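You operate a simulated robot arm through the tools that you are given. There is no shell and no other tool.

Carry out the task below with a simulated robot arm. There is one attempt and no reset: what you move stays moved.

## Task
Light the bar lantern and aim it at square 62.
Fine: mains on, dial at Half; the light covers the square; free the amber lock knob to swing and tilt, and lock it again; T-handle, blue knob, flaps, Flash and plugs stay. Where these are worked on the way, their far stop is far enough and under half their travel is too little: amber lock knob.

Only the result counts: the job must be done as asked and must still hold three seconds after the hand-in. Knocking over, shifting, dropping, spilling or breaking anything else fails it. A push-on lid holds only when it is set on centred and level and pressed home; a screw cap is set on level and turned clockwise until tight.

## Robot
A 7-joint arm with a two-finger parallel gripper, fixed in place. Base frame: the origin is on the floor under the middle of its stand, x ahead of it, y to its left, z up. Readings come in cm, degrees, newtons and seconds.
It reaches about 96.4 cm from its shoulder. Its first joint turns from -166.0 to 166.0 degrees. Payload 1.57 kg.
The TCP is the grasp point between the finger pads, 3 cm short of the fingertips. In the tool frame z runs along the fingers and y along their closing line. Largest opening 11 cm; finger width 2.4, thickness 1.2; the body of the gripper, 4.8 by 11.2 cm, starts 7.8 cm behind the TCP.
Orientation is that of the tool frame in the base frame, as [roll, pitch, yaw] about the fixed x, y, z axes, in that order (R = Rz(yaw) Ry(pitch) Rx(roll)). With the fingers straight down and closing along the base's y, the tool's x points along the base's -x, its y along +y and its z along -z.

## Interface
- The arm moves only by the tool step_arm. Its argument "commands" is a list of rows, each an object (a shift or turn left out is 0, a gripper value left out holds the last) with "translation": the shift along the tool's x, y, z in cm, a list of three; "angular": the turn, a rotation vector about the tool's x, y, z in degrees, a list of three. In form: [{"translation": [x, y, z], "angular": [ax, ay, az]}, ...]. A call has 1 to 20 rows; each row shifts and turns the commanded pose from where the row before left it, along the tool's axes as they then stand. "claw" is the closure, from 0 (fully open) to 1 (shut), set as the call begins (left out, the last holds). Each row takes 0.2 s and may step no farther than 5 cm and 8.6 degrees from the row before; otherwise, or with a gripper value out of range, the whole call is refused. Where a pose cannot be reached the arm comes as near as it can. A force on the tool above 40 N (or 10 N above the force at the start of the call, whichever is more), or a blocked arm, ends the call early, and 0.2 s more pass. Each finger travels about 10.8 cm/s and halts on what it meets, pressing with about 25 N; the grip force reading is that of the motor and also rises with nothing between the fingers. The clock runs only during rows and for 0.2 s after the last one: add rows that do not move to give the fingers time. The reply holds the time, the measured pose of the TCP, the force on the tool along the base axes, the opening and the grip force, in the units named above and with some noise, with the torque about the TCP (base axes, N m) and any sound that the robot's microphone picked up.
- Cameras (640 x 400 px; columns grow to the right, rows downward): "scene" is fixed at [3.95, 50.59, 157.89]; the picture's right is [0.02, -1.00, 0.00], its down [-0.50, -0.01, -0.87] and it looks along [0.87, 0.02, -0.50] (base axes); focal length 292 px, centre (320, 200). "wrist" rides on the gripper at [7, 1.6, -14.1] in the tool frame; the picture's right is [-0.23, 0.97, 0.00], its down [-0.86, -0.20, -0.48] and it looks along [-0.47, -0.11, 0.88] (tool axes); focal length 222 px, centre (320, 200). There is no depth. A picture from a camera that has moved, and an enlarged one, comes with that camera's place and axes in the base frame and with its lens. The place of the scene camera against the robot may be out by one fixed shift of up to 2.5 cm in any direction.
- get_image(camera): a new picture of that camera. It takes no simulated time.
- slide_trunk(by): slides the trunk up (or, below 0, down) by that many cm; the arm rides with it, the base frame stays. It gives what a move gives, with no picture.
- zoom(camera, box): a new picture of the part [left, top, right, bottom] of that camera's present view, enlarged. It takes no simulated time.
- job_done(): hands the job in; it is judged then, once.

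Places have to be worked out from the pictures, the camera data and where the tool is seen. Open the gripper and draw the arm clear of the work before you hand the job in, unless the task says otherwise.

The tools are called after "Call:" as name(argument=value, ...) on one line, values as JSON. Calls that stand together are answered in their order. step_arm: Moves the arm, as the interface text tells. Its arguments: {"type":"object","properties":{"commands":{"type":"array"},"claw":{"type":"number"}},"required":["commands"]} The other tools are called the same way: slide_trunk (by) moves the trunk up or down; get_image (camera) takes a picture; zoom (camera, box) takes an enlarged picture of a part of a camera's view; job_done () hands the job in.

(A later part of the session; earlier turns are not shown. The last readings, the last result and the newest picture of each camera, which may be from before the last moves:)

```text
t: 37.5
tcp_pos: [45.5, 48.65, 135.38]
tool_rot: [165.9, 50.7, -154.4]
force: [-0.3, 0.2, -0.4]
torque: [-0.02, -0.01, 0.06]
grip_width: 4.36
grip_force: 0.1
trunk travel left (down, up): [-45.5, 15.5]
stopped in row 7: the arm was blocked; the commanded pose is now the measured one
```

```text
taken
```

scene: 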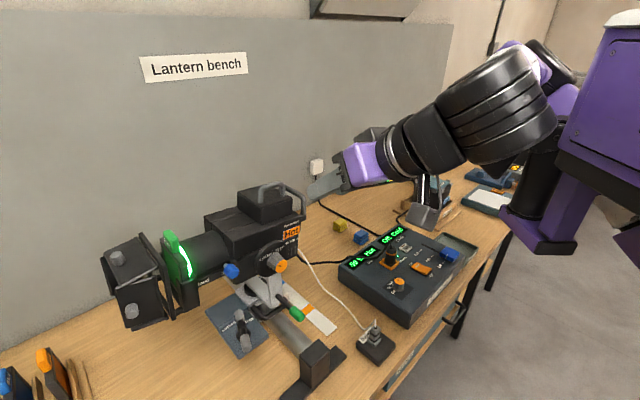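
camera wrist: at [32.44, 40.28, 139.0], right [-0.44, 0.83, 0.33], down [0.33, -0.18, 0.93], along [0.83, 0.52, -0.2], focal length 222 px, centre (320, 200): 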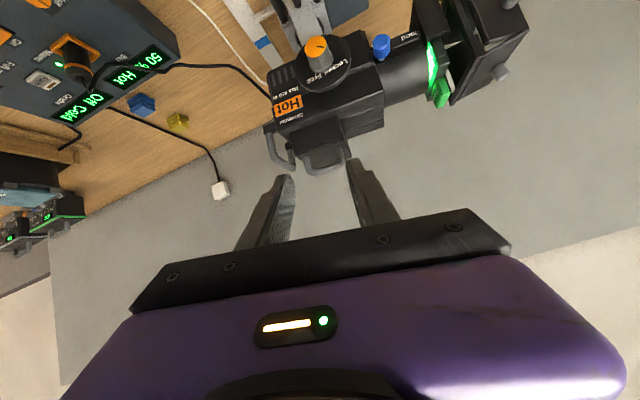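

The arm got blocked by folding close to itself, but the view is useful. Let me enlarge the knob area.

Call:
zoom(camera="wrist", box=[240, 0, 400, 150])

Call:
zoom(camera="wrist", box=[260, 0, 540, 180])

Call:
zoom(camera="scene", box=[220, 220, 320, 330])

```text
2.67 times, centred on (320, 75) of wrist
camera zoom: at [32.44, 40.28, 139.0], right [-0.44, 0.83, 0.33], down [0.33, -0.18, 0.93], along [0.83, 0.52, -0.2], focal length 592 px, centre (320, 533)
```

zoom: 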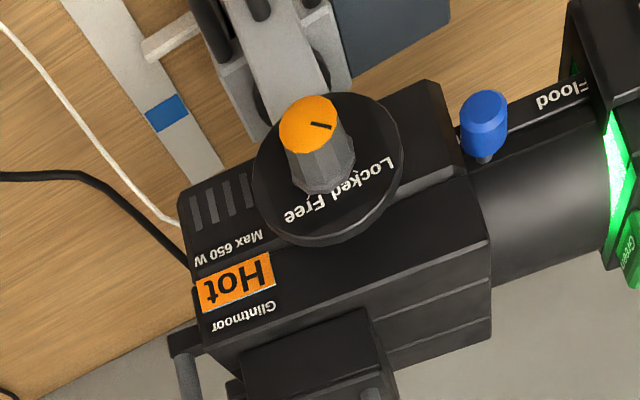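

```text
2.22 times, centred on (400, 90) of wrist
camera zoom: at [32.44, 40.28, 139.0], right [-0.44, 0.83, 0.33], down [0.33, -0.18, 0.93], along [0.83, 0.52, -0.2], focal length 494 px, centre (142, 444)
```

zoom: 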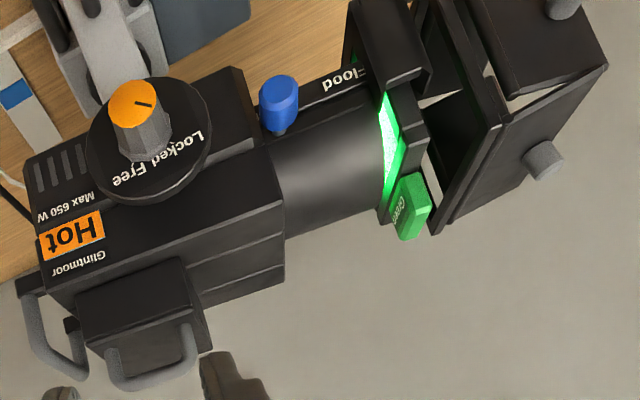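

```text
3.64 times, centred on (270, 275) of scene
camera zoom: at [3.95, 50.59, 157.89], right [0.02, -1.0, 0.0], down [-0.5, -0.01, -0.87], along [0.87, 0.02, -0.5], focal length 1062 px, centre (502, -73)
```

zoom: 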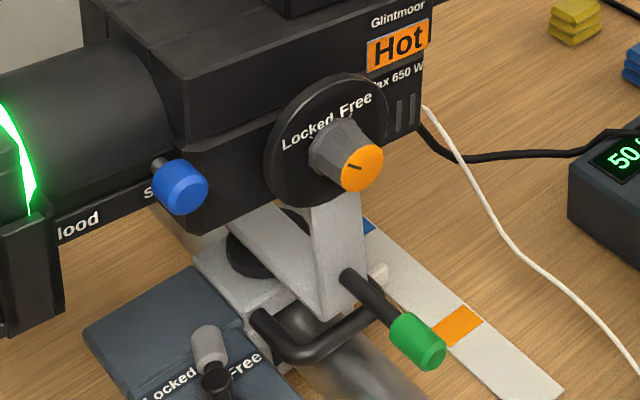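

The pointer sits at Locked (upper left) and Free is about 100° clockwise as seen from the robot. The knob face is near (50.9, 58.8, 113.3) with its axis along v. I'll lower the tool here in free space to unfold the arm before pitching level.

Call:
step_arm(commands=[{"translation": [2.93, -0.58, 2.33]}, {"translation": [2.93, -0.58, 2.33]}, {"translation": [2.93, -0.58, 2.33]}, {"translation": [2.93, -0.58, 2.33]}])

Call:
step_arm(commands=[{"angular": [0, -6, 0]}, {"angular": [0, -6, 0]}])

Call:
get_image(camera="wrist")

Call:
get_image(camera="scene")

```text
t: 38.3
tcp_pos: [43.78, 52.02, 134.5]
tool_rot: [145.3, 46.1, -170.6]
force: [0.7, -0.7, -0.2]
torque: [0.02, 0.02, 0.02]
grip_width: 4.4
grip_force: 0.1
trunk travel left (down, up): [-45.5, 15.5]
stopped in row 3: the arm was blocked; the commanded pose is now the measured one
```

```text
t: 39.0
tcp_pos: [43.17, 52.03, 138.96]
tool_rot: [126.6, 49.2, 170.8]
force: [-0.1, 0.8, 0.6]
torque: [0.0, 0.0, 0.01]
grip_width: 4.4
grip_force: 0.0
trunk travel left (down, up): [-45.5, 15.5]
stopped in row 2: the arm was blocked; the commanded pose is now the measured one
```

```text
taken
camera wrist: at [29.79, 43.67, 140.19], right [-0.35, 0.64, 0.68], down [0.38, -0.57, 0.73], along [0.86, 0.51, -0.05], focal length 222 px, centre (320, 200)
```

wrist: 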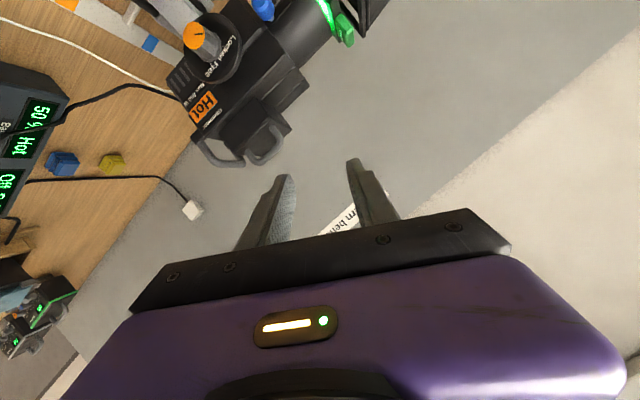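

```text
taken
```

scene: 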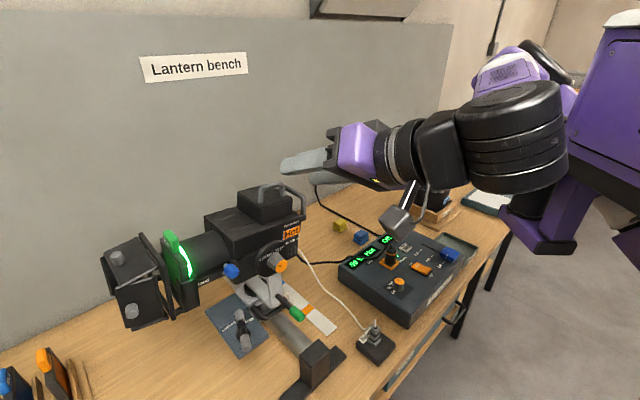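

The arm folds too tightly with this trunk height. I'll unwind back to fingers-down, then change the trunk height to give a less folded posture.

Call:
step_arm(commands=[{"angular": [2.62, 7.05, -2.73]}, {"angular": [2.62, 7.05, -2.73]}, {"angular": [2.62, 7.05, -2.73]}, {"angular": [2.62, 7.05, -2.73]}, {"angular": [2.62, 7.05, -2.73]}, {"angular": [2.62, 7.05, -2.73]}, {"angular": [2.62, 7.05, -2.73]}, {"angular": [2.62, 7.05, -2.73]}, {"angular": [2.62, 7.05, -2.73]}])

Call:
get_image(camera="scene")

```text
t: 41.1
tcp_pos: [50.8, 49.44, 139.0]
tool_rot: [180.0, 0.3, -143.3]
force: [0.4, -0.4, 0.1]
torque: [0.02, 0.02, 0.01]
grip_width: 4.39
grip_force: 0.0
trunk travel left (down, up): [-45.5, 15.5]
stopped in row 9: the arm was blocked; the commanded pose is now the measured one
```

```text
taken
```

scene: 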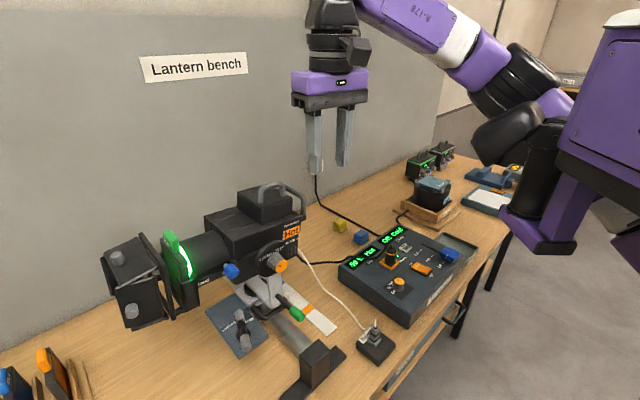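

From how the bracket shifted when the trunk slid, I judge the arm's shoulder to be near (44,18), so the knob is close in and to its left. I'll raise the trunk for more vertical room, move straight ahead of the shoulder, and pitch level there first.

Call:
slide_trunk(by=14)

Call:
step_arm(commands=[{"angular": [0, 0, -8.3]}, {"translation": [-1.02, -4.35, 0]}, {"translation": [-1.02, -4.35, 0]}, {"translation": [-1.02, -4.35, 0]}, {"translation": [-1.02, -4.35, 0]}])

Call:
step_arm(commands=[{"angular": [0, -8, 0]}, {"angular": [0, -8, 0]}, {"angular": [0, -8, 0]}, {"angular": [0, -8, 0]}, {"angular": [0, -8, 0]}, {"angular": [0, -8, 0]}, {"angular": [0, -8, 0]}, {"angular": [0, -8, 0]}, {"angular": [0, -8, 0]}, {"angular": [0, -8, 0]}, {"angular": [0, -8, 0]}])

Call:
get_image(camera="wrist")

Call:
get_image(camera="scene")

```text
t: 42.8
tcp_pos: [50.62, 49.44, 152.97]
tool_rot: [179.9, 0.3, -143.3]
force: [-0.4, 0.2, 0.6]
torque: [0.0, 0.02, 0.02]
grip_width: 4.43
grip_force: 0.0
trunk travel left (down, up): [-59.5, 1.5]
```

```text
t: 44.0
tcp_pos: [65.6, 40.25, 153.2]
tool_rot: [-179.9, 0.3, -134.7]
force: [-0.1, -0.2, 0.5]
torque: [-0.03, -0.02, 0.02]
grip_width: 4.42
grip_force: 0.1
trunk travel left (down, up): [-59.5, 1.5]
```

```text
t: 46.3
tcp_pos: [72.66, 39.54, 157.57]
tool_rot: [120.4, 84.0, 157.1]
force: [-0.2, -0.8, -0.1]
torque: [0.02, -0.02, 0.0]
grip_width: 4.38
grip_force: 0.1
trunk travel left (down, up): [-59.5, 1.5]
stopped in row 11: the arm was blocked; the commanded pose is now the measured one
```

```text
taken
camera wrist: at [59.74, 32.7, 151.6], right [-0.55, 0.77, 0.31], down [-0.18, -0.48, 0.86], along [0.81, 0.42, 0.41], focal length 222 px, centre (320, 200)
```

wrist: 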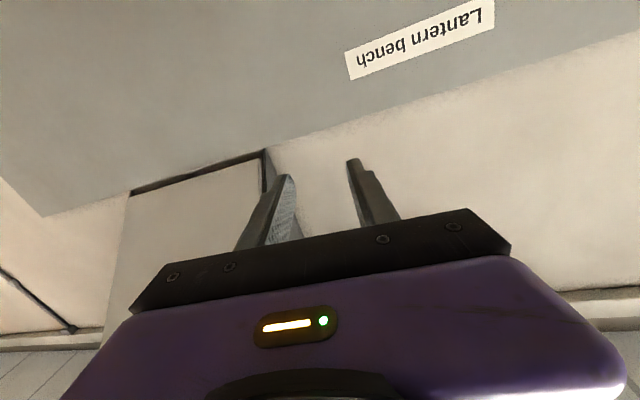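

```text
taken
```

scene: 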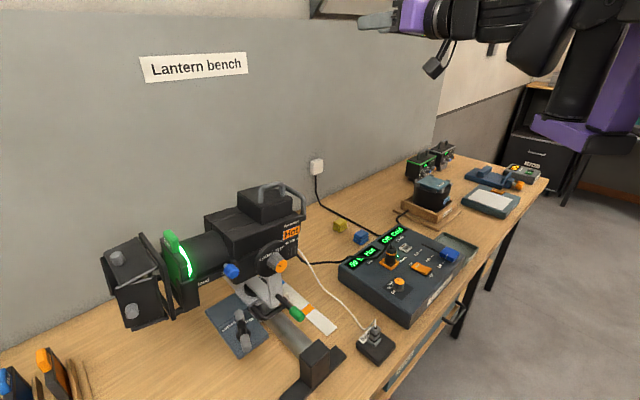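

The tool is now nearly level (z-axis ≈ (0.80,0.60,−0.05)) ahead of the shoulder. I'll lower straight down in open space toward z≈125, checking that it isn't blocked.

Call:
step_arm(commands=[{"translation": [4.5, 0, 0]}, {"translation": [4.5, 0, 0]}, {"translation": [4.5, 0, 0]}, {"translation": [4.5, 0, 0]}])

Call:
get_image(camera="scene")

```text
t: 47.3
tcp_pos: [70.39, 39.46, 143.05]
tool_rot: [126.2, 82.0, 163.1]
force: [0.1, -0.7, 0.1]
torque: [-0.01, 0.02, -0.01]
grip_width: 4.41
grip_force: 0.1
out of reach, approached as far as the arm can: row 3, 4
trunk travel left (down, up): [-59.5, 1.5]
```

```text
taken
```

scene: 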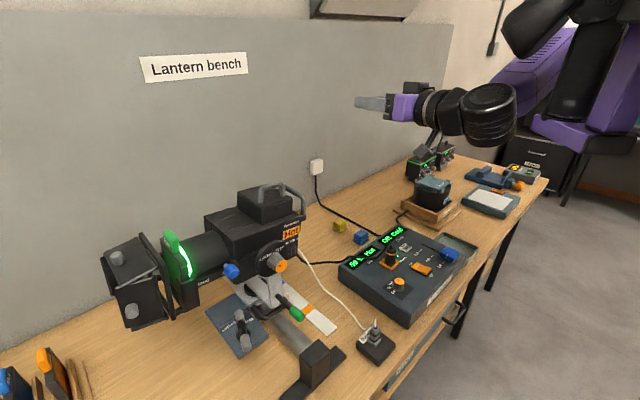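

Posture works by riding the trunk. I'll slide sideways toward the lantern's front at this height (clear of the lantern, which starts around v≈75), aiming for a standoff from the knob.

Call:
step_arm(commands=[{"translation": [0.6, 3.6, -1.9]}, {"translation": [0.6, 3.6, -1.9]}, {"translation": [0.6, 3.6, -1.9]}, {"translation": [0.6, 3.6, -1.9]}])

Call:
get_image(camera="scene")

Call:
get_image(camera="wrist")

```text
t: 48.3
tcp_pos: [56.25, 46.36, 142.77]
tool_rot: [129.3, 84.6, 166.3]
force: [-1.0, -0.5, 1.4]
torque: [0.02, -0.02, 0.04]
grip_width: 4.41
grip_force: 0.1
trunk travel left (down, up): [-59.5, 1.5]
```

```text
taken
```

scene: 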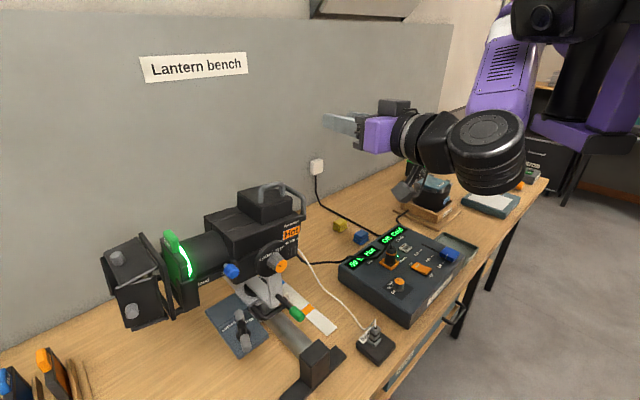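

```text
taken
camera wrist: at [43.31, 39.25, 136.88], right [-0.56, 0.77, 0.3], down [-0.18, -0.47, 0.87], along [0.81, 0.43, 0.4], focal length 222 px, centre (320, 200)
```

wrist: 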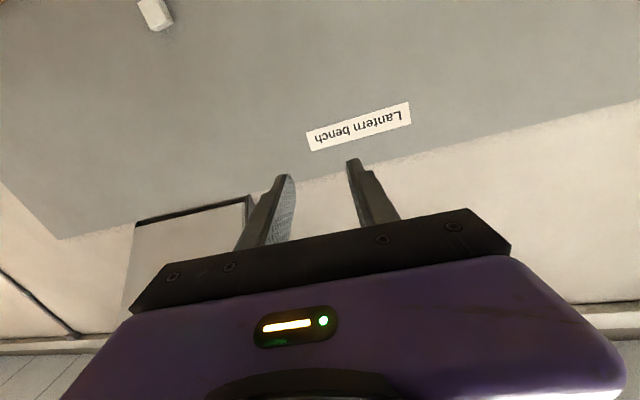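

This posture slides well. Continuing sideways to the knob's station and squaring the tool axis to v.

Call:
step_arm(commands=[{"translation": [0.4, 3.98, -1.73]}, {"translation": [0.4, 3.98, -1.73]}, {"translation": [0.4, 3.98, -1.73]}, {"angular": [-3.95, -1.55, -2.2]}, {"angular": [-3.95, -1.55, -2.2]}])

Call:
get_image(camera="scene")

```text
t: 49.3
tcp_pos: [52.42, 50.24, 139.97]
tool_rot: [152.1, 83.6, -178.4]
force: [-0.4, 0.9, -0.7]
torque: [0.0, -0.01, 0.0]
grip_width: 4.4
grip_force: 0.0
trunk travel left (down, up): [-59.5, 1.5]
stopped in row 4: the arm was blocked; the commanded pose is now the measured one
```

```text
taken
```

scene: 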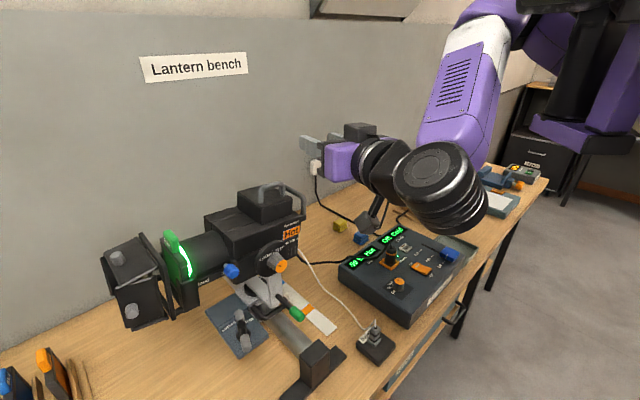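

The arm balked at the tighter fold; lowering relative to the shoulder should unfold it. I'll back away from the lantern slightly while lowering in small steps.

Call:
step_arm(commands=[{"translation": [2, 0, -1.5]}, {"translation": [2, 0, -1.5]}, {"translation": [2, 0, -1]}])

Call:
get_image(camera="scene")

```text
t: 50.0
tcp_pos: [57.51, 44.7, 134.12]
tool_rot: [158.2, 81.0, 177.3]
force: [-0.3, -0.3, -0.7]
torque: [0.01, -0.01, -0.03]
grip_width: 4.41
grip_force: 0.1
out of reach, approached as far as the arm can: row 2
trunk travel left (down, up): [-59.5, 1.5]
stopped in row 3: the arm was blocked; the commanded pose is now the measured one
```

```text
taken
```

scene: 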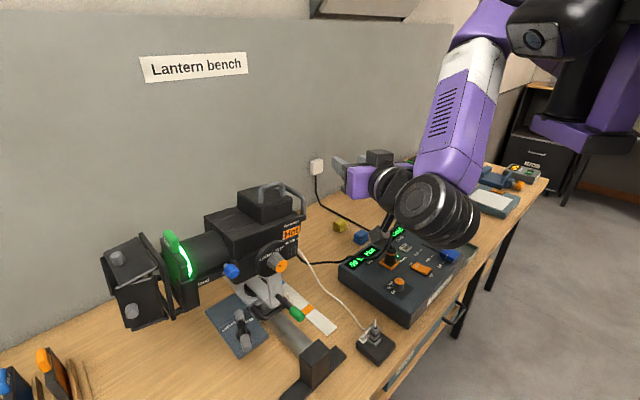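

The fold limit makes a level approach at this spot awkward. A better way: grip the knob with the tool pitched 45° down (fingers still closing across the knob), and swing about the knob's axis toward the right, which suits the arm. I'll move out and up to clear space and take that orientation.

Call:
step_arm(commands=[{"translation": [-3.1, 1.73, 2.9]}, {"translation": [-3.1, 1.73, 2.9]}, {"translation": [-3.1, 1.73, 2.9]}, {"translation": [-3.1, 1.73, 2.9]}, {"angular": [-3.68, 6.13, -2.47]}, {"angular": [-3.68, 6.13, -2.47]}, {"angular": [-3.68, 6.13, -2.47]}, {"angular": [-3.68, 6.13, -2.47]}, {"angular": [-3.68, 6.13, -2.47]}, {"angular": [-3.68, 6.13, -2.47]}])

Call:
get_image(camera="scene")

Call:
get_image(camera="wrist")

```text
t: 52.2
tcp_pos: [67.1, 55.66, 144.47]
tool_rot: [179.3, 44.3, -134.5]
force: [-0.7, 0.3, 0.9]
torque: [-0.02, 0.05, -0.03]
grip_width: 4.41
grip_force: 0.0
trunk travel left (down, up): [-59.5, 1.5]
```

```text
taken
```

scene: 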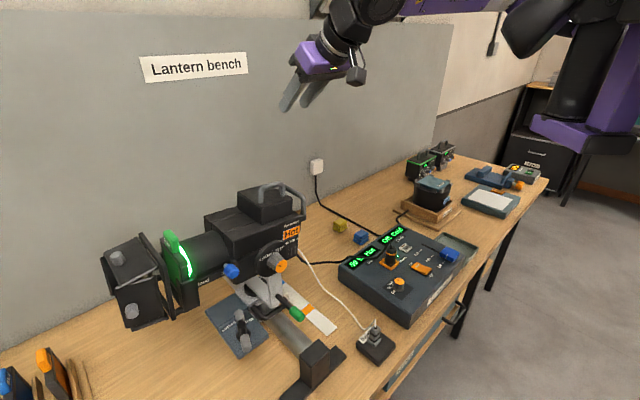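

```text
taken
camera wrist: at [55.61, 46.08, 149.83], right [-0.59, 0.79, 0.17], down [0.34, 0.05, 0.94], along [0.73, 0.61, -0.3], focal length 222 px, centre (320, 200)
```

wrist: 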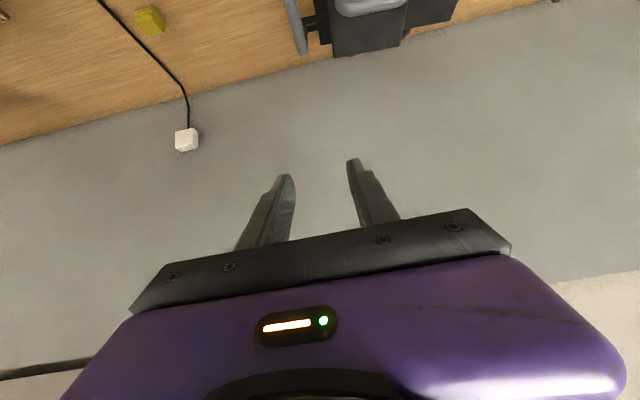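

Orientation is right (45° pitched, squared to the bench). Moving to a spot in front of and above the knob.

Call:
step_arm(commands=[{"translation": [3.18, 2.74, -1.91]}, {"translation": [3.18, 2.74, -1.91]}, {"translation": [3.18, 2.74, -1.91]}, {"translation": [3.18, 2.74, -1.91]}, {"translation": [3.18, 2.74, -1.91]}])

Call:
get_image(camera="wrist")

Call:
get_image(camera="scene")

```text
t: 53.6
tcp_pos: [47.8, 51.98, 139.73]
tool_rot: [177.7, 43.1, -139.5]
force: [-0.1, 0.8, 0.3]
torque: [0.0, -0.01, -0.01]
grip_width: 4.42
grip_force: 0.1
trunk travel left (down, up): [-59.5, 1.5]
stopped in row 5: the arm was blocked; the commanded pose is now the measured one
```

```text
taken
camera wrist: at [35.81, 43.24, 145.36], right [-0.52, 0.83, 0.18], down [0.37, 0.03, 0.93], along [0.77, 0.55, -0.33], focal length 222 px, centre (320, 200)
```

wrist: 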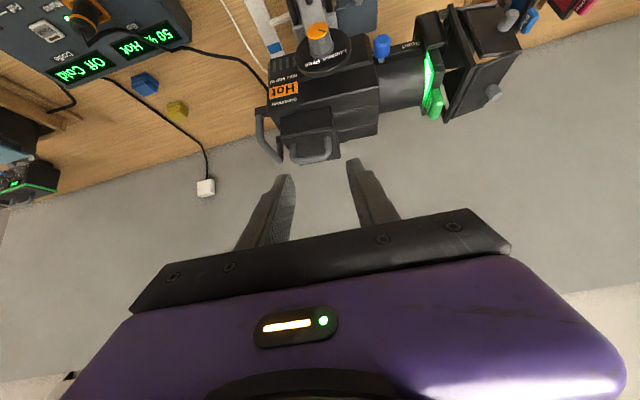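

```text
taken
```

scene: 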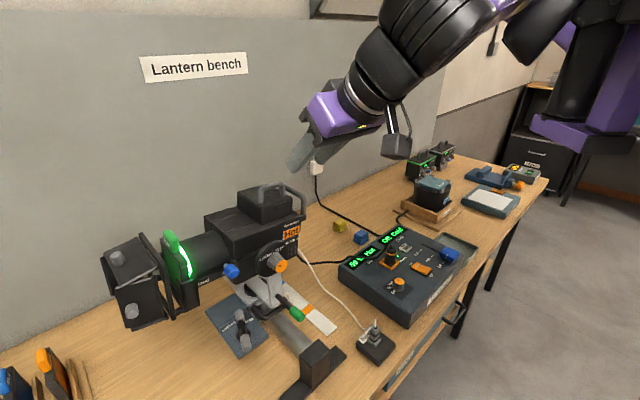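

Blocked again by folding at this height, but lowering should open the arm. I have about 4 cm clearance to the knob face, so I'll go straight down in steps.

Call:
step_arm(commands=[{"translation": [2.05, -0.09, 2.19]}, {"translation": [2.05, -0.09, 2.19]}, {"translation": [2.05, -0.09, 2.19]}])

Call:
get_image(camera="wrist")

```text
t: 54.4
tcp_pos: [47.72, 52.14, 130.72]
tool_rot: [178.3, 43.2, -139.1]
force: [-0.2, 0.6, 0.0]
torque: [0.01, -0.01, 0.0]
grip_width: 4.39
grip_force: 0.1
trunk travel left (down, up): [-59.5, 1.5]
```

```text
taken
camera wrist: at [35.71, 43.37, 136.24], right [-0.53, 0.83, 0.18], down [0.37, 0.03, 0.93], along [0.77, 0.55, -0.32], focal length 222 px, centre (320, 200)
```

wrist: 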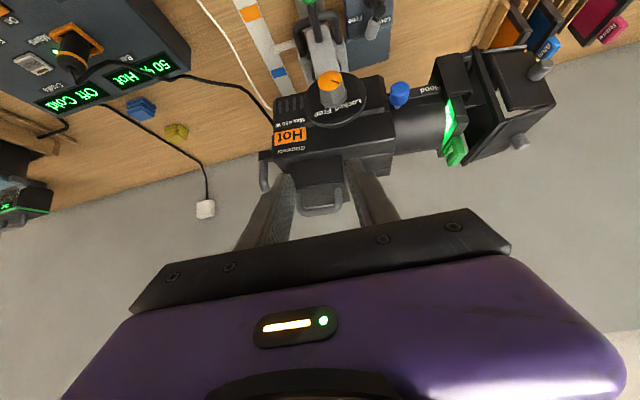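

That works. Now let me enlarge the knob for an accurate fix.

Call:
zoom(camera="wrist", box=[260, 40, 400, 150])

Call:
zoom(camera="wrist", box=[240, 0, 440, 60])

```text
3.64 times, centred on (330, 95) of wrist
camera zoom: at [35.71, 43.37, 136.24], right [-0.53, 0.83, 0.18], down [0.37, 0.03, 0.93], along [0.77, 0.55, -0.32], focal length 808 px, centre (284, 582)
```

zoom: 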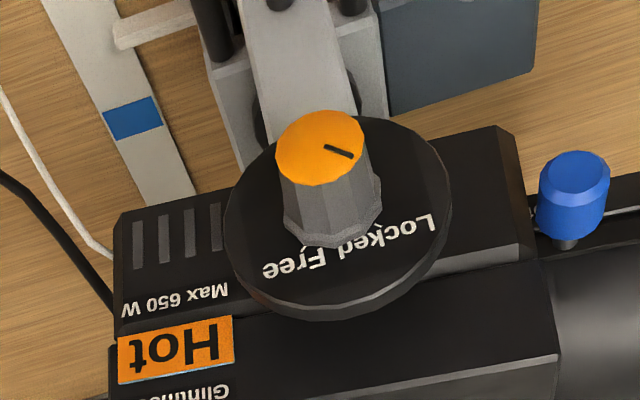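

```text
3.20 times, centred on (340, 30) of wrist
camera zoom: at [35.71, 43.37, 136.24], right [-0.53, 0.83, 0.18], down [0.37, 0.03, 0.93], along [0.77, 0.55, -0.32], focal length 711 px, centre (256, 744)
```

zoom: 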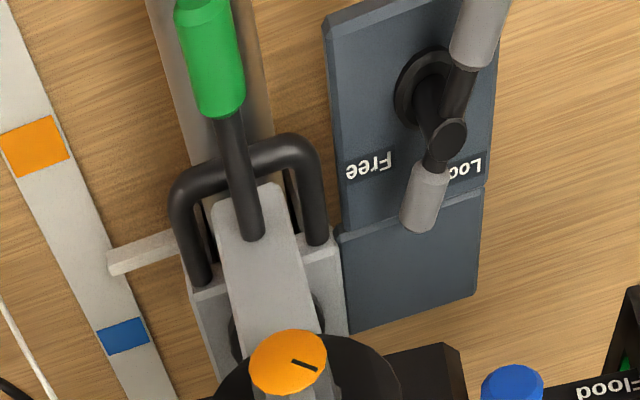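

The knob face centre triangulates to about (51.5, 59.9, 113.3) (v≈78.8, u≈5.9), disc at v≈81.7, pointer at 45° up-left (Locked), so Free is ~90° clockwise. I'll square the orientation, open to 5.5 cm and go to a standoff 8 cm back along the tool axis.

Call:
step_arm(commands=[{"angular": [-1.16, -1.76, -2.97]}, {"translation": [2.1, 0.94, 3.07]}, {"translation": [2.1, 0.94, 3.07]}, {"translation": [2.1, 0.94, 3.07]}], claw=0.5)

Call:
get_image(camera="wrist")

Call:
get_image(camera="scene")

```text
t: 55.4
tcp_pos: [47.01, 55.4, 119.53]
tool_rot: [-180.0, 45.0, -134.5]
force: [0.2, 0.0, 0.6]
torque: [0.02, 0.02, 0.04]
grip_width: 5.52
grip_force: 0.1
trunk travel left (down, up): [-59.5, 1.5]
```

```text
taken
camera wrist: at [35.4, 45.94, 124.7], right [-0.58, 0.8, 0.16], down [0.33, 0.05, 0.94], along [0.75, 0.6, -0.29], focal length 222 px, centre (320, 200)
```

wrist: 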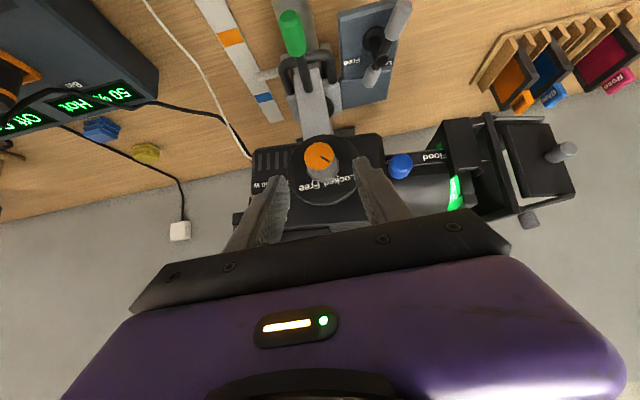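

```text
taken
```

scene: 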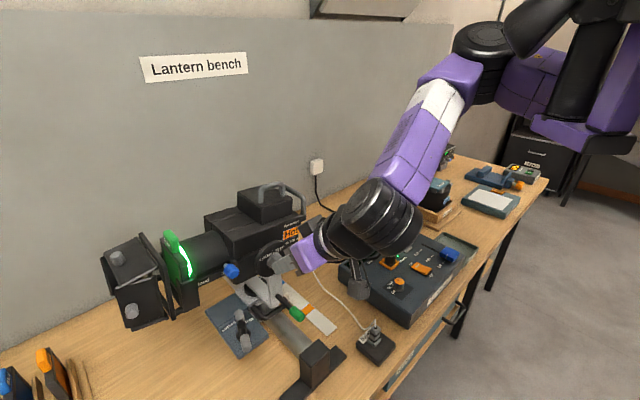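

The knob refines to (51.5, 60.0, 113.45), in line with the tool midplane. Approaching along the tool axis in steps.

Call:
step_arm(commands=[{"translation": [-0.2, 0, 2.5]}, {"translation": [-0.22, 0, 2.5]}])

Call:
get_image(camera="wrist")

Call:
zoom(camera="scene", box=[220, 220, 340, 320])

```text
t: 56.0
tcp_pos: [50.01, 57.88, 116.4]
tool_rot: [-180.0, 45.2, -134.7]
force: [0.0, 0.5, -0.3]
torque: [0.01, -0.01, -0.03]
grip_width: 5.46
grip_force: 0.0
trunk travel left (down, up): [-59.5, 1.5]
```

```text
taken
camera wrist: at [38.33, 48.52, 121.58], right [-0.58, 0.8, 0.16], down [0.33, 0.05, 0.94], along [0.75, 0.6, -0.29], focal length 222 px, centre (320, 200)
```

wrist: 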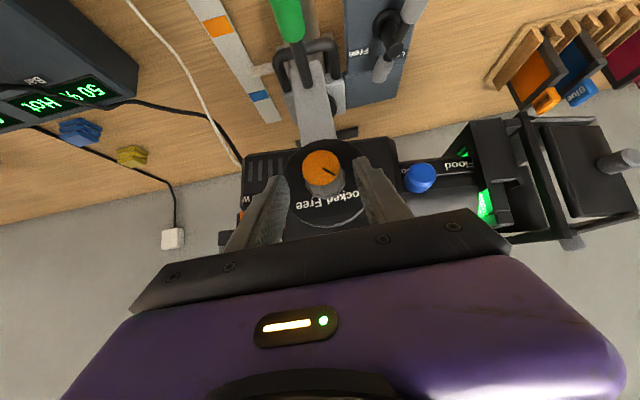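

```text
4.00 times, centred on (280, 270) of scene
camera zoom: at [3.95, 50.59, 157.89], right [0.02, -1.0, 0.0], down [-0.5, -0.01, -0.87], along [0.87, 0.02, -0.5], focal length 1168 px, centre (480, -80)
```

zoom: 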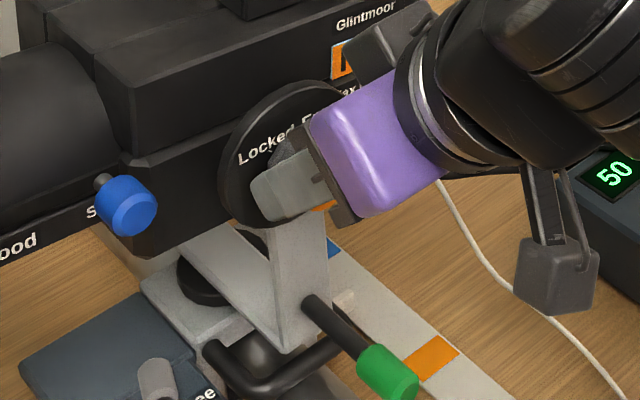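

Call:
zoom(camera="wrist", box=[260, 130, 400, 220])

```text
4.44 times, centred on (330, 175) of wrist
camera zoom: at [38.33, 48.52, 121.58], right [-0.58, 0.8, 0.16], down [0.33, 0.05, 0.94], along [0.75, 0.6, -0.29], focal length 987 px, centre (276, 311)
```

zoom: 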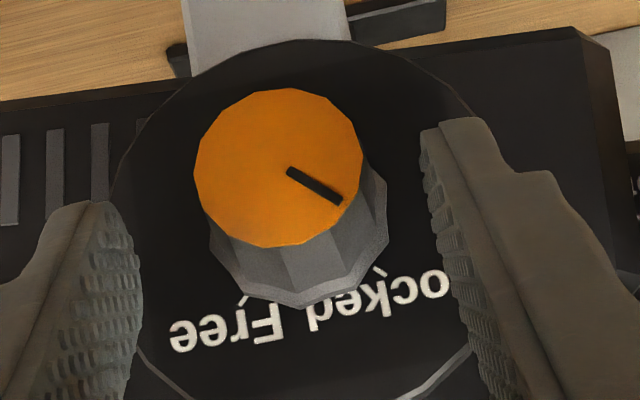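

Offset across the fingers is only ~0.1 cm. Moving in the last 2.9 cm.

Call:
step_arm(commands=[{"translation": [0, 0.1, 1.0]}, {"translation": [0, 0, 1.0]}, {"translation": [0, 0, 0.8]}])

Call:
zoom(camera="wrist", box=[260, 130, 400, 220])

Call:
zoom(camera="scene", box=[220, 220, 340, 320])

```text
t: 56.6
tcp_pos: [50.74, 58.64, 115.65]
tool_rot: [179.6, 44.8, -134.9]
force: [-10.2, -12.8, 4.3]
torque: [0.14, 0.3, 0.32]
grip_width: 5.29
grip_force: 0.1
trunk travel left (down, up): [-59.5, 1.5]
stopped in row 3: the force on the tool passed its limit at 93 N (the readings are from after the stop); the commanded pose is now the measured one
```

```text
4.44 times, centred on (330, 175) of wrist
camera zoom: at [39.05, 49.22, 120.67], right [-0.58, 0.8, 0.17], down [0.33, 0.05, 0.94], along [0.74, 0.6, -0.29], focal length 987 px, centre (276, 311)
```

zoom: 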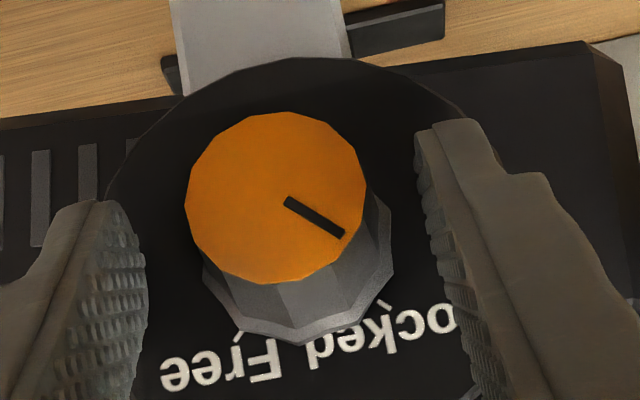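

```text
4.00 times, centred on (280, 270) of scene
camera zoom: at [3.95, 50.59, 157.89], right [0.02, -1.0, 0.0], down [-0.5, -0.01, -0.87], along [0.87, 0.02, -0.5], focal length 1168 px, centre (480, -80)
```

zoom: 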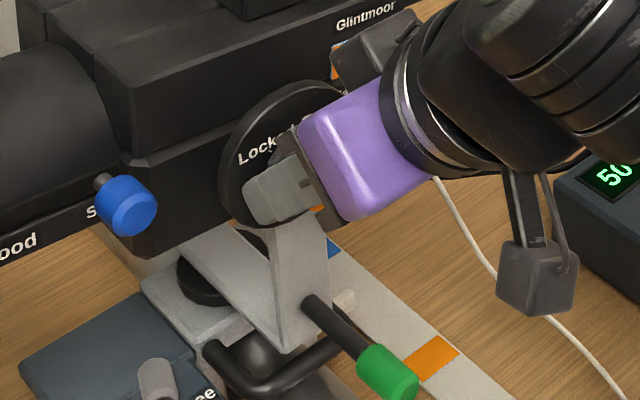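

The tips touched the disc: the wrist rays now agree on the knob face at v≈77.4 and axis z≈114.1 (disc at v≈80.2). The lantern hasn't visibly shifted; I'll back off slightly and lower onto the knob's axis.

Call:
step_arm(commands=[{"translation": [0, 0, -0.5]}, {"translation": [0.8, 0, 0]}, {"translation": [0, 0, 0.6]}])

Call:
zoom(camera="wrist", box=[260, 130, 400, 220])

Call:
zoom(camera="scene", box=[220, 220, 340, 320])

```text
t: 57.4
tcp_pos: [50.68, 58.5, 114.89]
tool_rot: [179.6, 45.1, -135.1]
force: [-0.3, -0.7, 1.5]
torque: [-0.01, 0.01, -0.03]
grip_width: 5.49
grip_force: 0.0
trunk travel left (down, up): [-59.5, 1.5]
```

```text
4.44 times, centred on (330, 175) of wrist
camera zoom: at [39.05, 49.1, 120.03], right [-0.58, 0.8, 0.16], down [0.33, 0.04, 0.94], along [0.75, 0.6, -0.29], focal length 987 px, centre (276, 311)
```

zoom: 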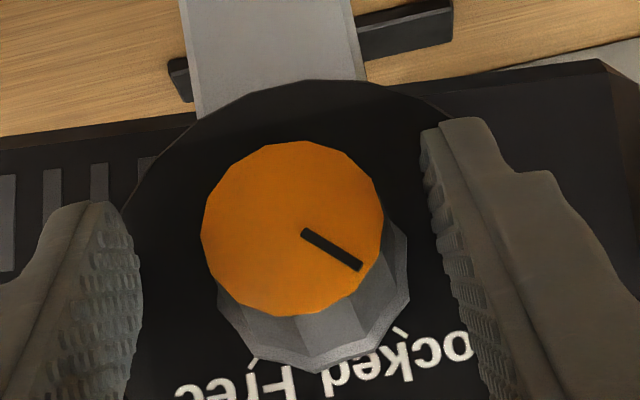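

```text
4.00 times, centred on (280, 270) of scene
camera zoom: at [3.95, 50.59, 157.89], right [0.02, -1.0, 0.0], down [-0.5, -0.01, -0.87], along [0.87, 0.02, -0.5], focal length 1168 px, centre (480, -80)
```

zoom: 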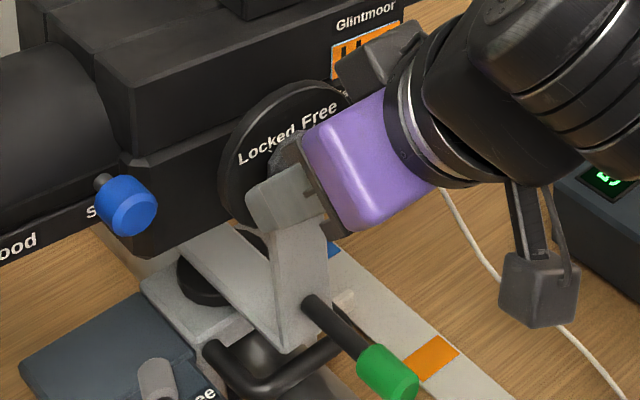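

Good: tips straddle the knob with no contact. I'll shift 0.2 cm to centre, then close gradually.

Call:
step_arm(commands=[{"translation": [0, 0.2, 0]}, {}], claw=0.62)

Call:
zoom(camera="wrist", box=[260, 130, 400, 220])

```text
t: 58.0
tcp_pos: [50.75, 58.55, 114.89]
tool_rot: [179.7, 45.2, -135.4]
force: [-4.0, -4.1, 3.5]
torque: [0.06, 0.04, 0.14]
grip_width: 4.13
grip_force: 0.1
trunk travel left (down, up): [-59.5, 1.5]
```

```text
4.44 times, centred on (330, 175) of wrist
camera zoom: at [39.04, 49.17, 120.03], right [-0.57, 0.8, 0.17], down [0.33, 0.04, 0.94], along [0.75, 0.6, -0.29], focal length 987 px, centre (276, 311)
```

zoom: 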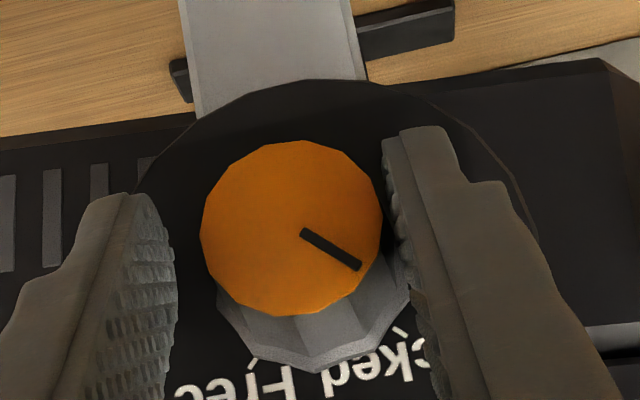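

The right finger nearly touches while the left has ~0.7 cm gap; shifting 0.35 cm that way and backing off the light disc contact.

Call:
step_arm(commands=[{"translation": [0, 0.35, -0.2]}, {}])

Call:
zoom(camera="wrist", box=[260, 130, 400, 220])

```text
t: 58.6
tcp_pos: [50.77, 58.45, 114.91]
tool_rot: [179.7, 45.0, -135.7]
force: [-2.6, -2.0, 1.3]
torque: [0.05, 0.01, 0.13]
grip_width: 4.28
grip_force: 0.3
trunk travel left (down, up): [-59.5, 1.5]
```

```text
4.44 times, centred on (330, 175) of wrist
camera zoom: at [39.02, 49.21, 120.04], right [-0.57, 0.81, 0.16], down [0.33, 0.04, 0.94], along [0.75, 0.59, -0.29], focal length 987 px, centre (276, 311)
```

zoom: 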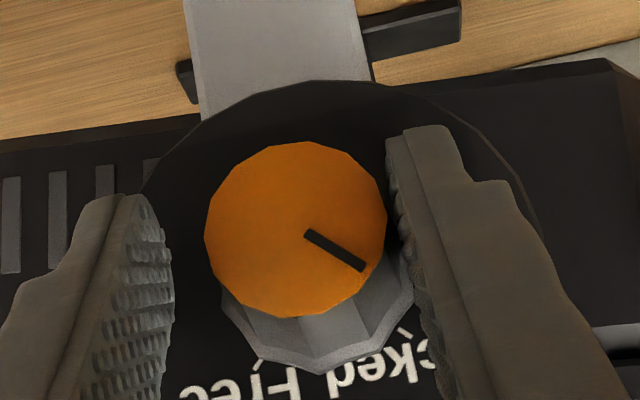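

Commanded sideways shifts aren't being followed while the yaw drifts, which suggests the arm is near a joint limit here. I'll back off 0.3 cm from the disc and rotate the open gripper about the knob axis a little to see whether it frees up.

Call:
step_arm(commands=[{"translation": [0.21, 0, -0.21]}, {"angular": [-3.54, 0, 3.54]}, {"angular": [-3.54, 0, 3.54]}, {"angular": [-3.54, 0, 3.54]}, {"translation": [0, 0.2, 0]}])

Call:
zoom(camera="wrist", box=[260, 130, 400, 220])

Call:
get_image(camera="scene")

```text
t: 59.8
tcp_pos: [49.63, 58.63, 115.09]
tool_rot: [158.8, 43.0, -149.5]
force: [2.6, -2.7, -3.2]
torque: [-0.06, 0.03, -0.16]
grip_width: 4.61
grip_force: 2.1
trunk travel left (down, up): [-59.5, 1.5]
```

```text
4.44 times, centred on (330, 175) of wrist
camera zoom: at [39.01, 48.25, 120.39], right [-0.52, 0.75, 0.41], down [0.5, -0.12, 0.86], along [0.69, 0.65, -0.31], focal length 987 px, centre (276, 311)
```

zoom: 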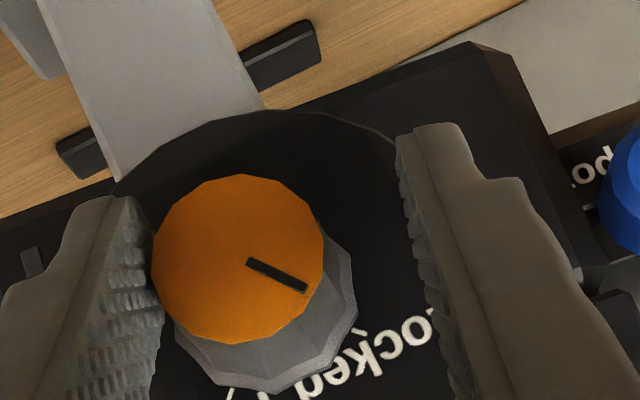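

```text
taken
```

scene: 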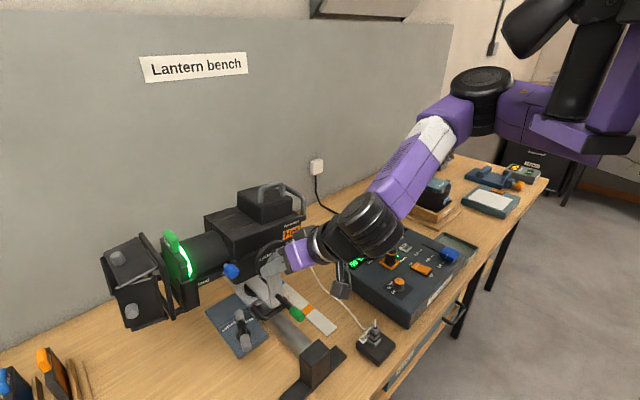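

It freed up and now sits slightly past centre: left finger touches. I'll shift back 0.5 cm along the closing line and look.

Call:
step_arm(commands=[{"translation": [0, -0.5, 0]}, {}])

Call:
zoom(camera="wrist", box=[260, 130, 400, 220])

```text
t: 60.4
tcp_pos: [49.85, 58.35, 114.92]
tool_rot: [158.8, 43.0, -149.4]
force: [-0.4, -0.5, -0.4]
torque: [-0.01, -0.03, 0.0]
grip_width: 4.18
grip_force: 0.0
trunk travel left (down, up): [-59.5, 1.5]
```

```text
4.44 times, centred on (330, 175) of wrist
camera zoom: at [39.26, 47.95, 120.32], right [-0.53, 0.74, 0.41], down [0.5, -0.12, 0.86], along [0.69, 0.66, -0.31], focal length 987 px, centre (276, 311)
```

zoom: 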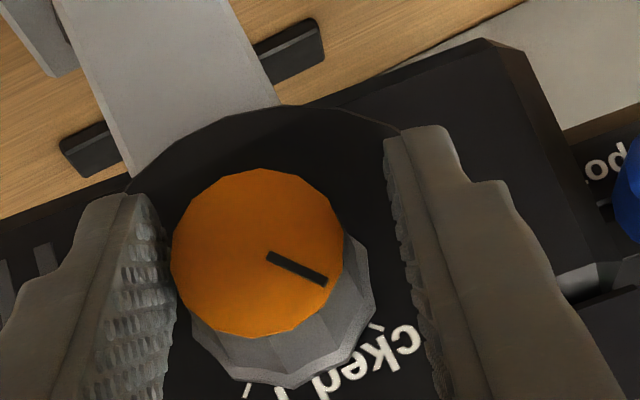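

Nearly centred; shifting another 0.2 cm and closing on the knob.

Call:
step_arm(commands=[{"translation": [0, -0.2, 0]}, {}], claw=0.7)

Call:
step_arm(commands=[{}, {}], claw=1)

Call:
zoom(camera="wrist", box=[260, 130, 400, 220])

```text
t: 61.0
tcp_pos: [50.1, 58.29, 114.81]
tool_rot: [158.9, 43.1, -149.6]
force: [0.4, -0.2, -0.8]
torque: [0.0, 0.0, -0.05]
grip_width: 3.44
grip_force: 0.9
trunk travel left (down, up): [-59.5, 1.5]
```

```text
t: 61.6
tcp_pos: [50.09, 58.24, 114.81]
tool_rot: [159.1, 43.0, -149.6]
force: [3.2, -5.4, -0.7]
torque: [-0.03, -0.03, -0.39]
grip_width: 3.2
grip_force: 40.3
trunk travel left (down, up): [-59.5, 1.5]
```

```text
4.44 times, centred on (330, 175) of wrist
camera zoom: at [39.45, 47.76, 120.22], right [-0.52, 0.75, 0.41], down [0.5, -0.12, 0.86], along [0.69, 0.65, -0.31], focal length 987 px, centre (276, 311)
```

zoom: 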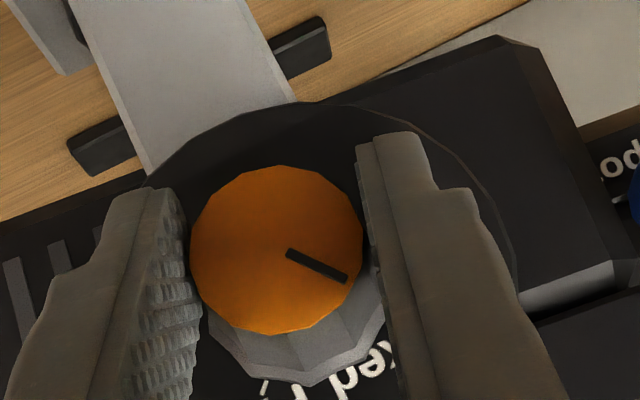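

Gripped at 3.2 cm. Now turning clockwise about the knob axis (with a small arc correction), 30° first.

Call:
step_arm(commands=[{"translation": [0, -0.07, 0], "angular": [-3.54, 0, 3.53]}, {"translation": [0, -0.07, 0], "angular": [-3.54, 0, 3.53]}, {"translation": [0, -0.07, 0], "angular": [-3.54, 0, 3.53]}, {"translation": [0, -0.07, 0], "angular": [-3.54, 0, 3.53]}])

Call:
zoom(camera="wrist", box=[260, 130, 400, 220])

Call:
zoom(camera="scene", box=[90, 170, 350, 340])

```text
t: 62.6
tcp_pos: [50.23, 57.96, 114.68]
tool_rot: [135.0, 35.3, -164.8]
force: [6.1, -11.4, -3.3]
torque: [-0.48, 0.34, -0.1]
grip_width: 3.18
grip_force: 40.7
trunk travel left (down, up): [-59.5, 1.5]
```

```text
4.44 times, centred on (330, 175) of wrist
camera zoom: at [40.97, 46.26, 119.86], right [-0.39, 0.61, 0.69], down [0.69, -0.31, 0.66], along [0.61, 0.73, -0.3], focal length 987 px, centre (276, 311)
```

zoom: 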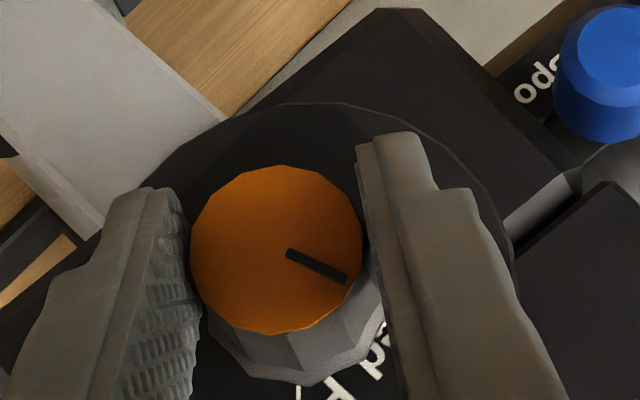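

```text
2.35 times, centred on (220, 255) of scene
camera zoom: at [3.95, 50.59, 157.89], right [0.02, -1.0, 0.0], down [-0.5, -0.01, -0.87], along [0.87, 0.02, -0.5], focal length 687 px, centre (555, 71)
```

zoom: 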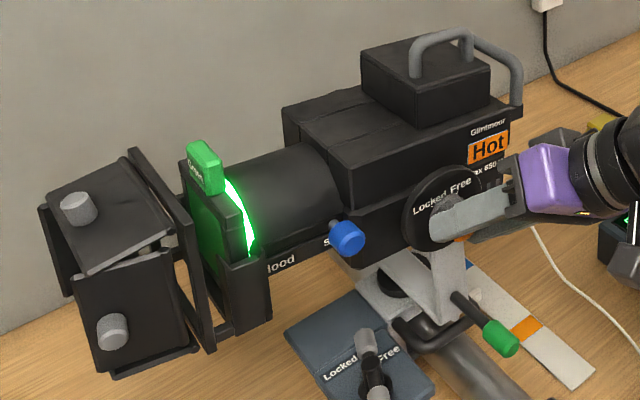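

The knob is turning with the gripper and the lantern is steady. Continuing the turn.

Call:
step_arm(commands=[{"translation": [0, -0.12, 0], "angular": [-3.54, 0, 3.53]}, {"translation": [0, -0.09, 0], "angular": [-3.54, 0, 3.53]}, {"translation": [0, -0.07, 0], "angular": [-3.54, 0, 3.53]}, {"translation": [0, -0.07, 0], "angular": [-3.54, 0, 3.53]}, {"translation": [0, -0.07, 0], "angular": [-3.54, 0, 3.53]}])

Call:
zoom(camera="wrist", box=[260, 130, 400, 220])

Call:
zoom(camera="scene", box=[90, 170, 350, 340])

```text
t: 63.8
tcp_pos: [50.51, 57.78, 114.44]
tool_rot: [111.9, 20.5, -175.7]
force: [-3.3, -16.5, -10.0]
torque: [-0.2, 0.04, -0.88]
grip_width: 3.22
grip_force: 40.3
trunk travel left (down, up): [-59.5, 1.5]
```

```text
4.44 times, centred on (330, 175) of wrist
camera zoom: at [42.61, 44.68, 118.42], right [-0.13, 0.36, 0.93], down [0.84, -0.46, 0.3], along [0.53, 0.82, -0.24], focal length 987 px, centre (276, 311)
```

zoom: 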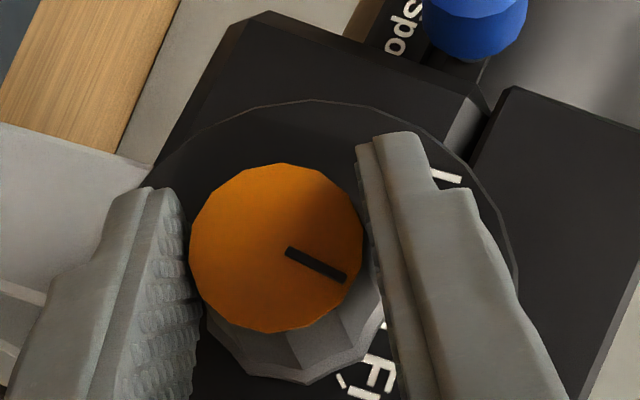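

```text
2.35 times, centred on (220, 255) of scene
camera zoom: at [3.95, 50.59, 157.89], right [0.02, -1.0, 0.0], down [-0.5, -0.01, -0.87], along [0.87, 0.02, -0.5], focal length 687 px, centre (555, 71)
```

zoom: 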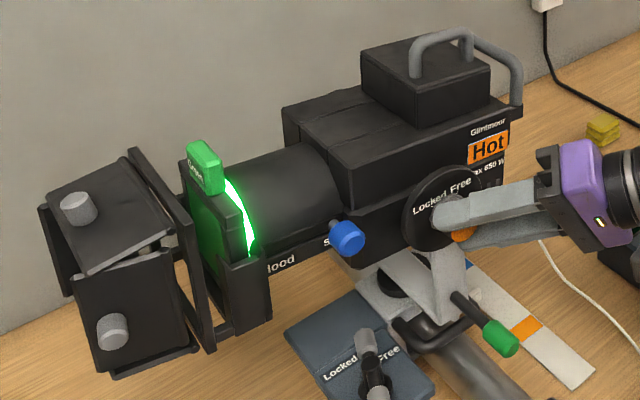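

About half the travel done with modest forces. Continuing another ~30°, easing along the closing line.

Call:
step_arm(commands=[{"translation": [0, -0.15, 0], "angular": [-3.54, 0, 3.53]}, {"translation": [0, -0.1, 0], "angular": [-3.54, 0, 3.53]}, {"translation": [0, -0.07, 0], "angular": [-3.54, 0, 3.53]}, {"translation": [0, -0.07, 0], "angular": [-3.54, 0, 3.53]}, {"translation": [0, -0.07, 0], "angular": [-3.54, 0, 3.53]}])

Call:
zoom(camera="wrist", box=[260, 130, 400, 220])

Call:
zoom(camera="scene", box=[90, 170, 350, 340])

```text
t: 65.0
tcp_pos: [50.71, 57.67, 114.01]
tool_rot: [93.3, 3.4, -179.5]
force: [-5.1, 0.0, -3.4]
torque: [-0.23, 0.18, -0.4]
grip_width: 3.19
grip_force: 40.4
trunk travel left (down, up): [-59.5, 1.5]
```

```text
4.44 times, centred on (330, 175) of wrist
camera zoom: at [43.66, 43.67, 116.14], right [0.17, 0.06, 0.98], down [0.87, -0.48, -0.12], along [0.47, 0.87, -0.13], focal length 987 px, centre (276, 311)
```

zoom: 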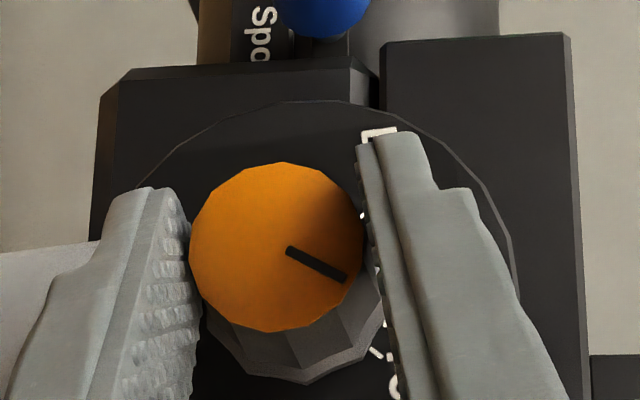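

```text
2.35 times, centred on (220, 255) of scene
camera zoom: at [3.95, 50.59, 157.89], right [0.02, -1.0, 0.0], down [-0.5, -0.01, -0.87], along [0.87, 0.02, -0.5], focal length 687 px, centre (555, 71)
```

zoom: 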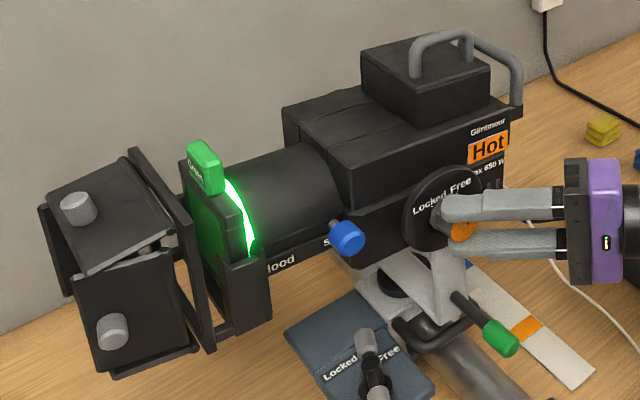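

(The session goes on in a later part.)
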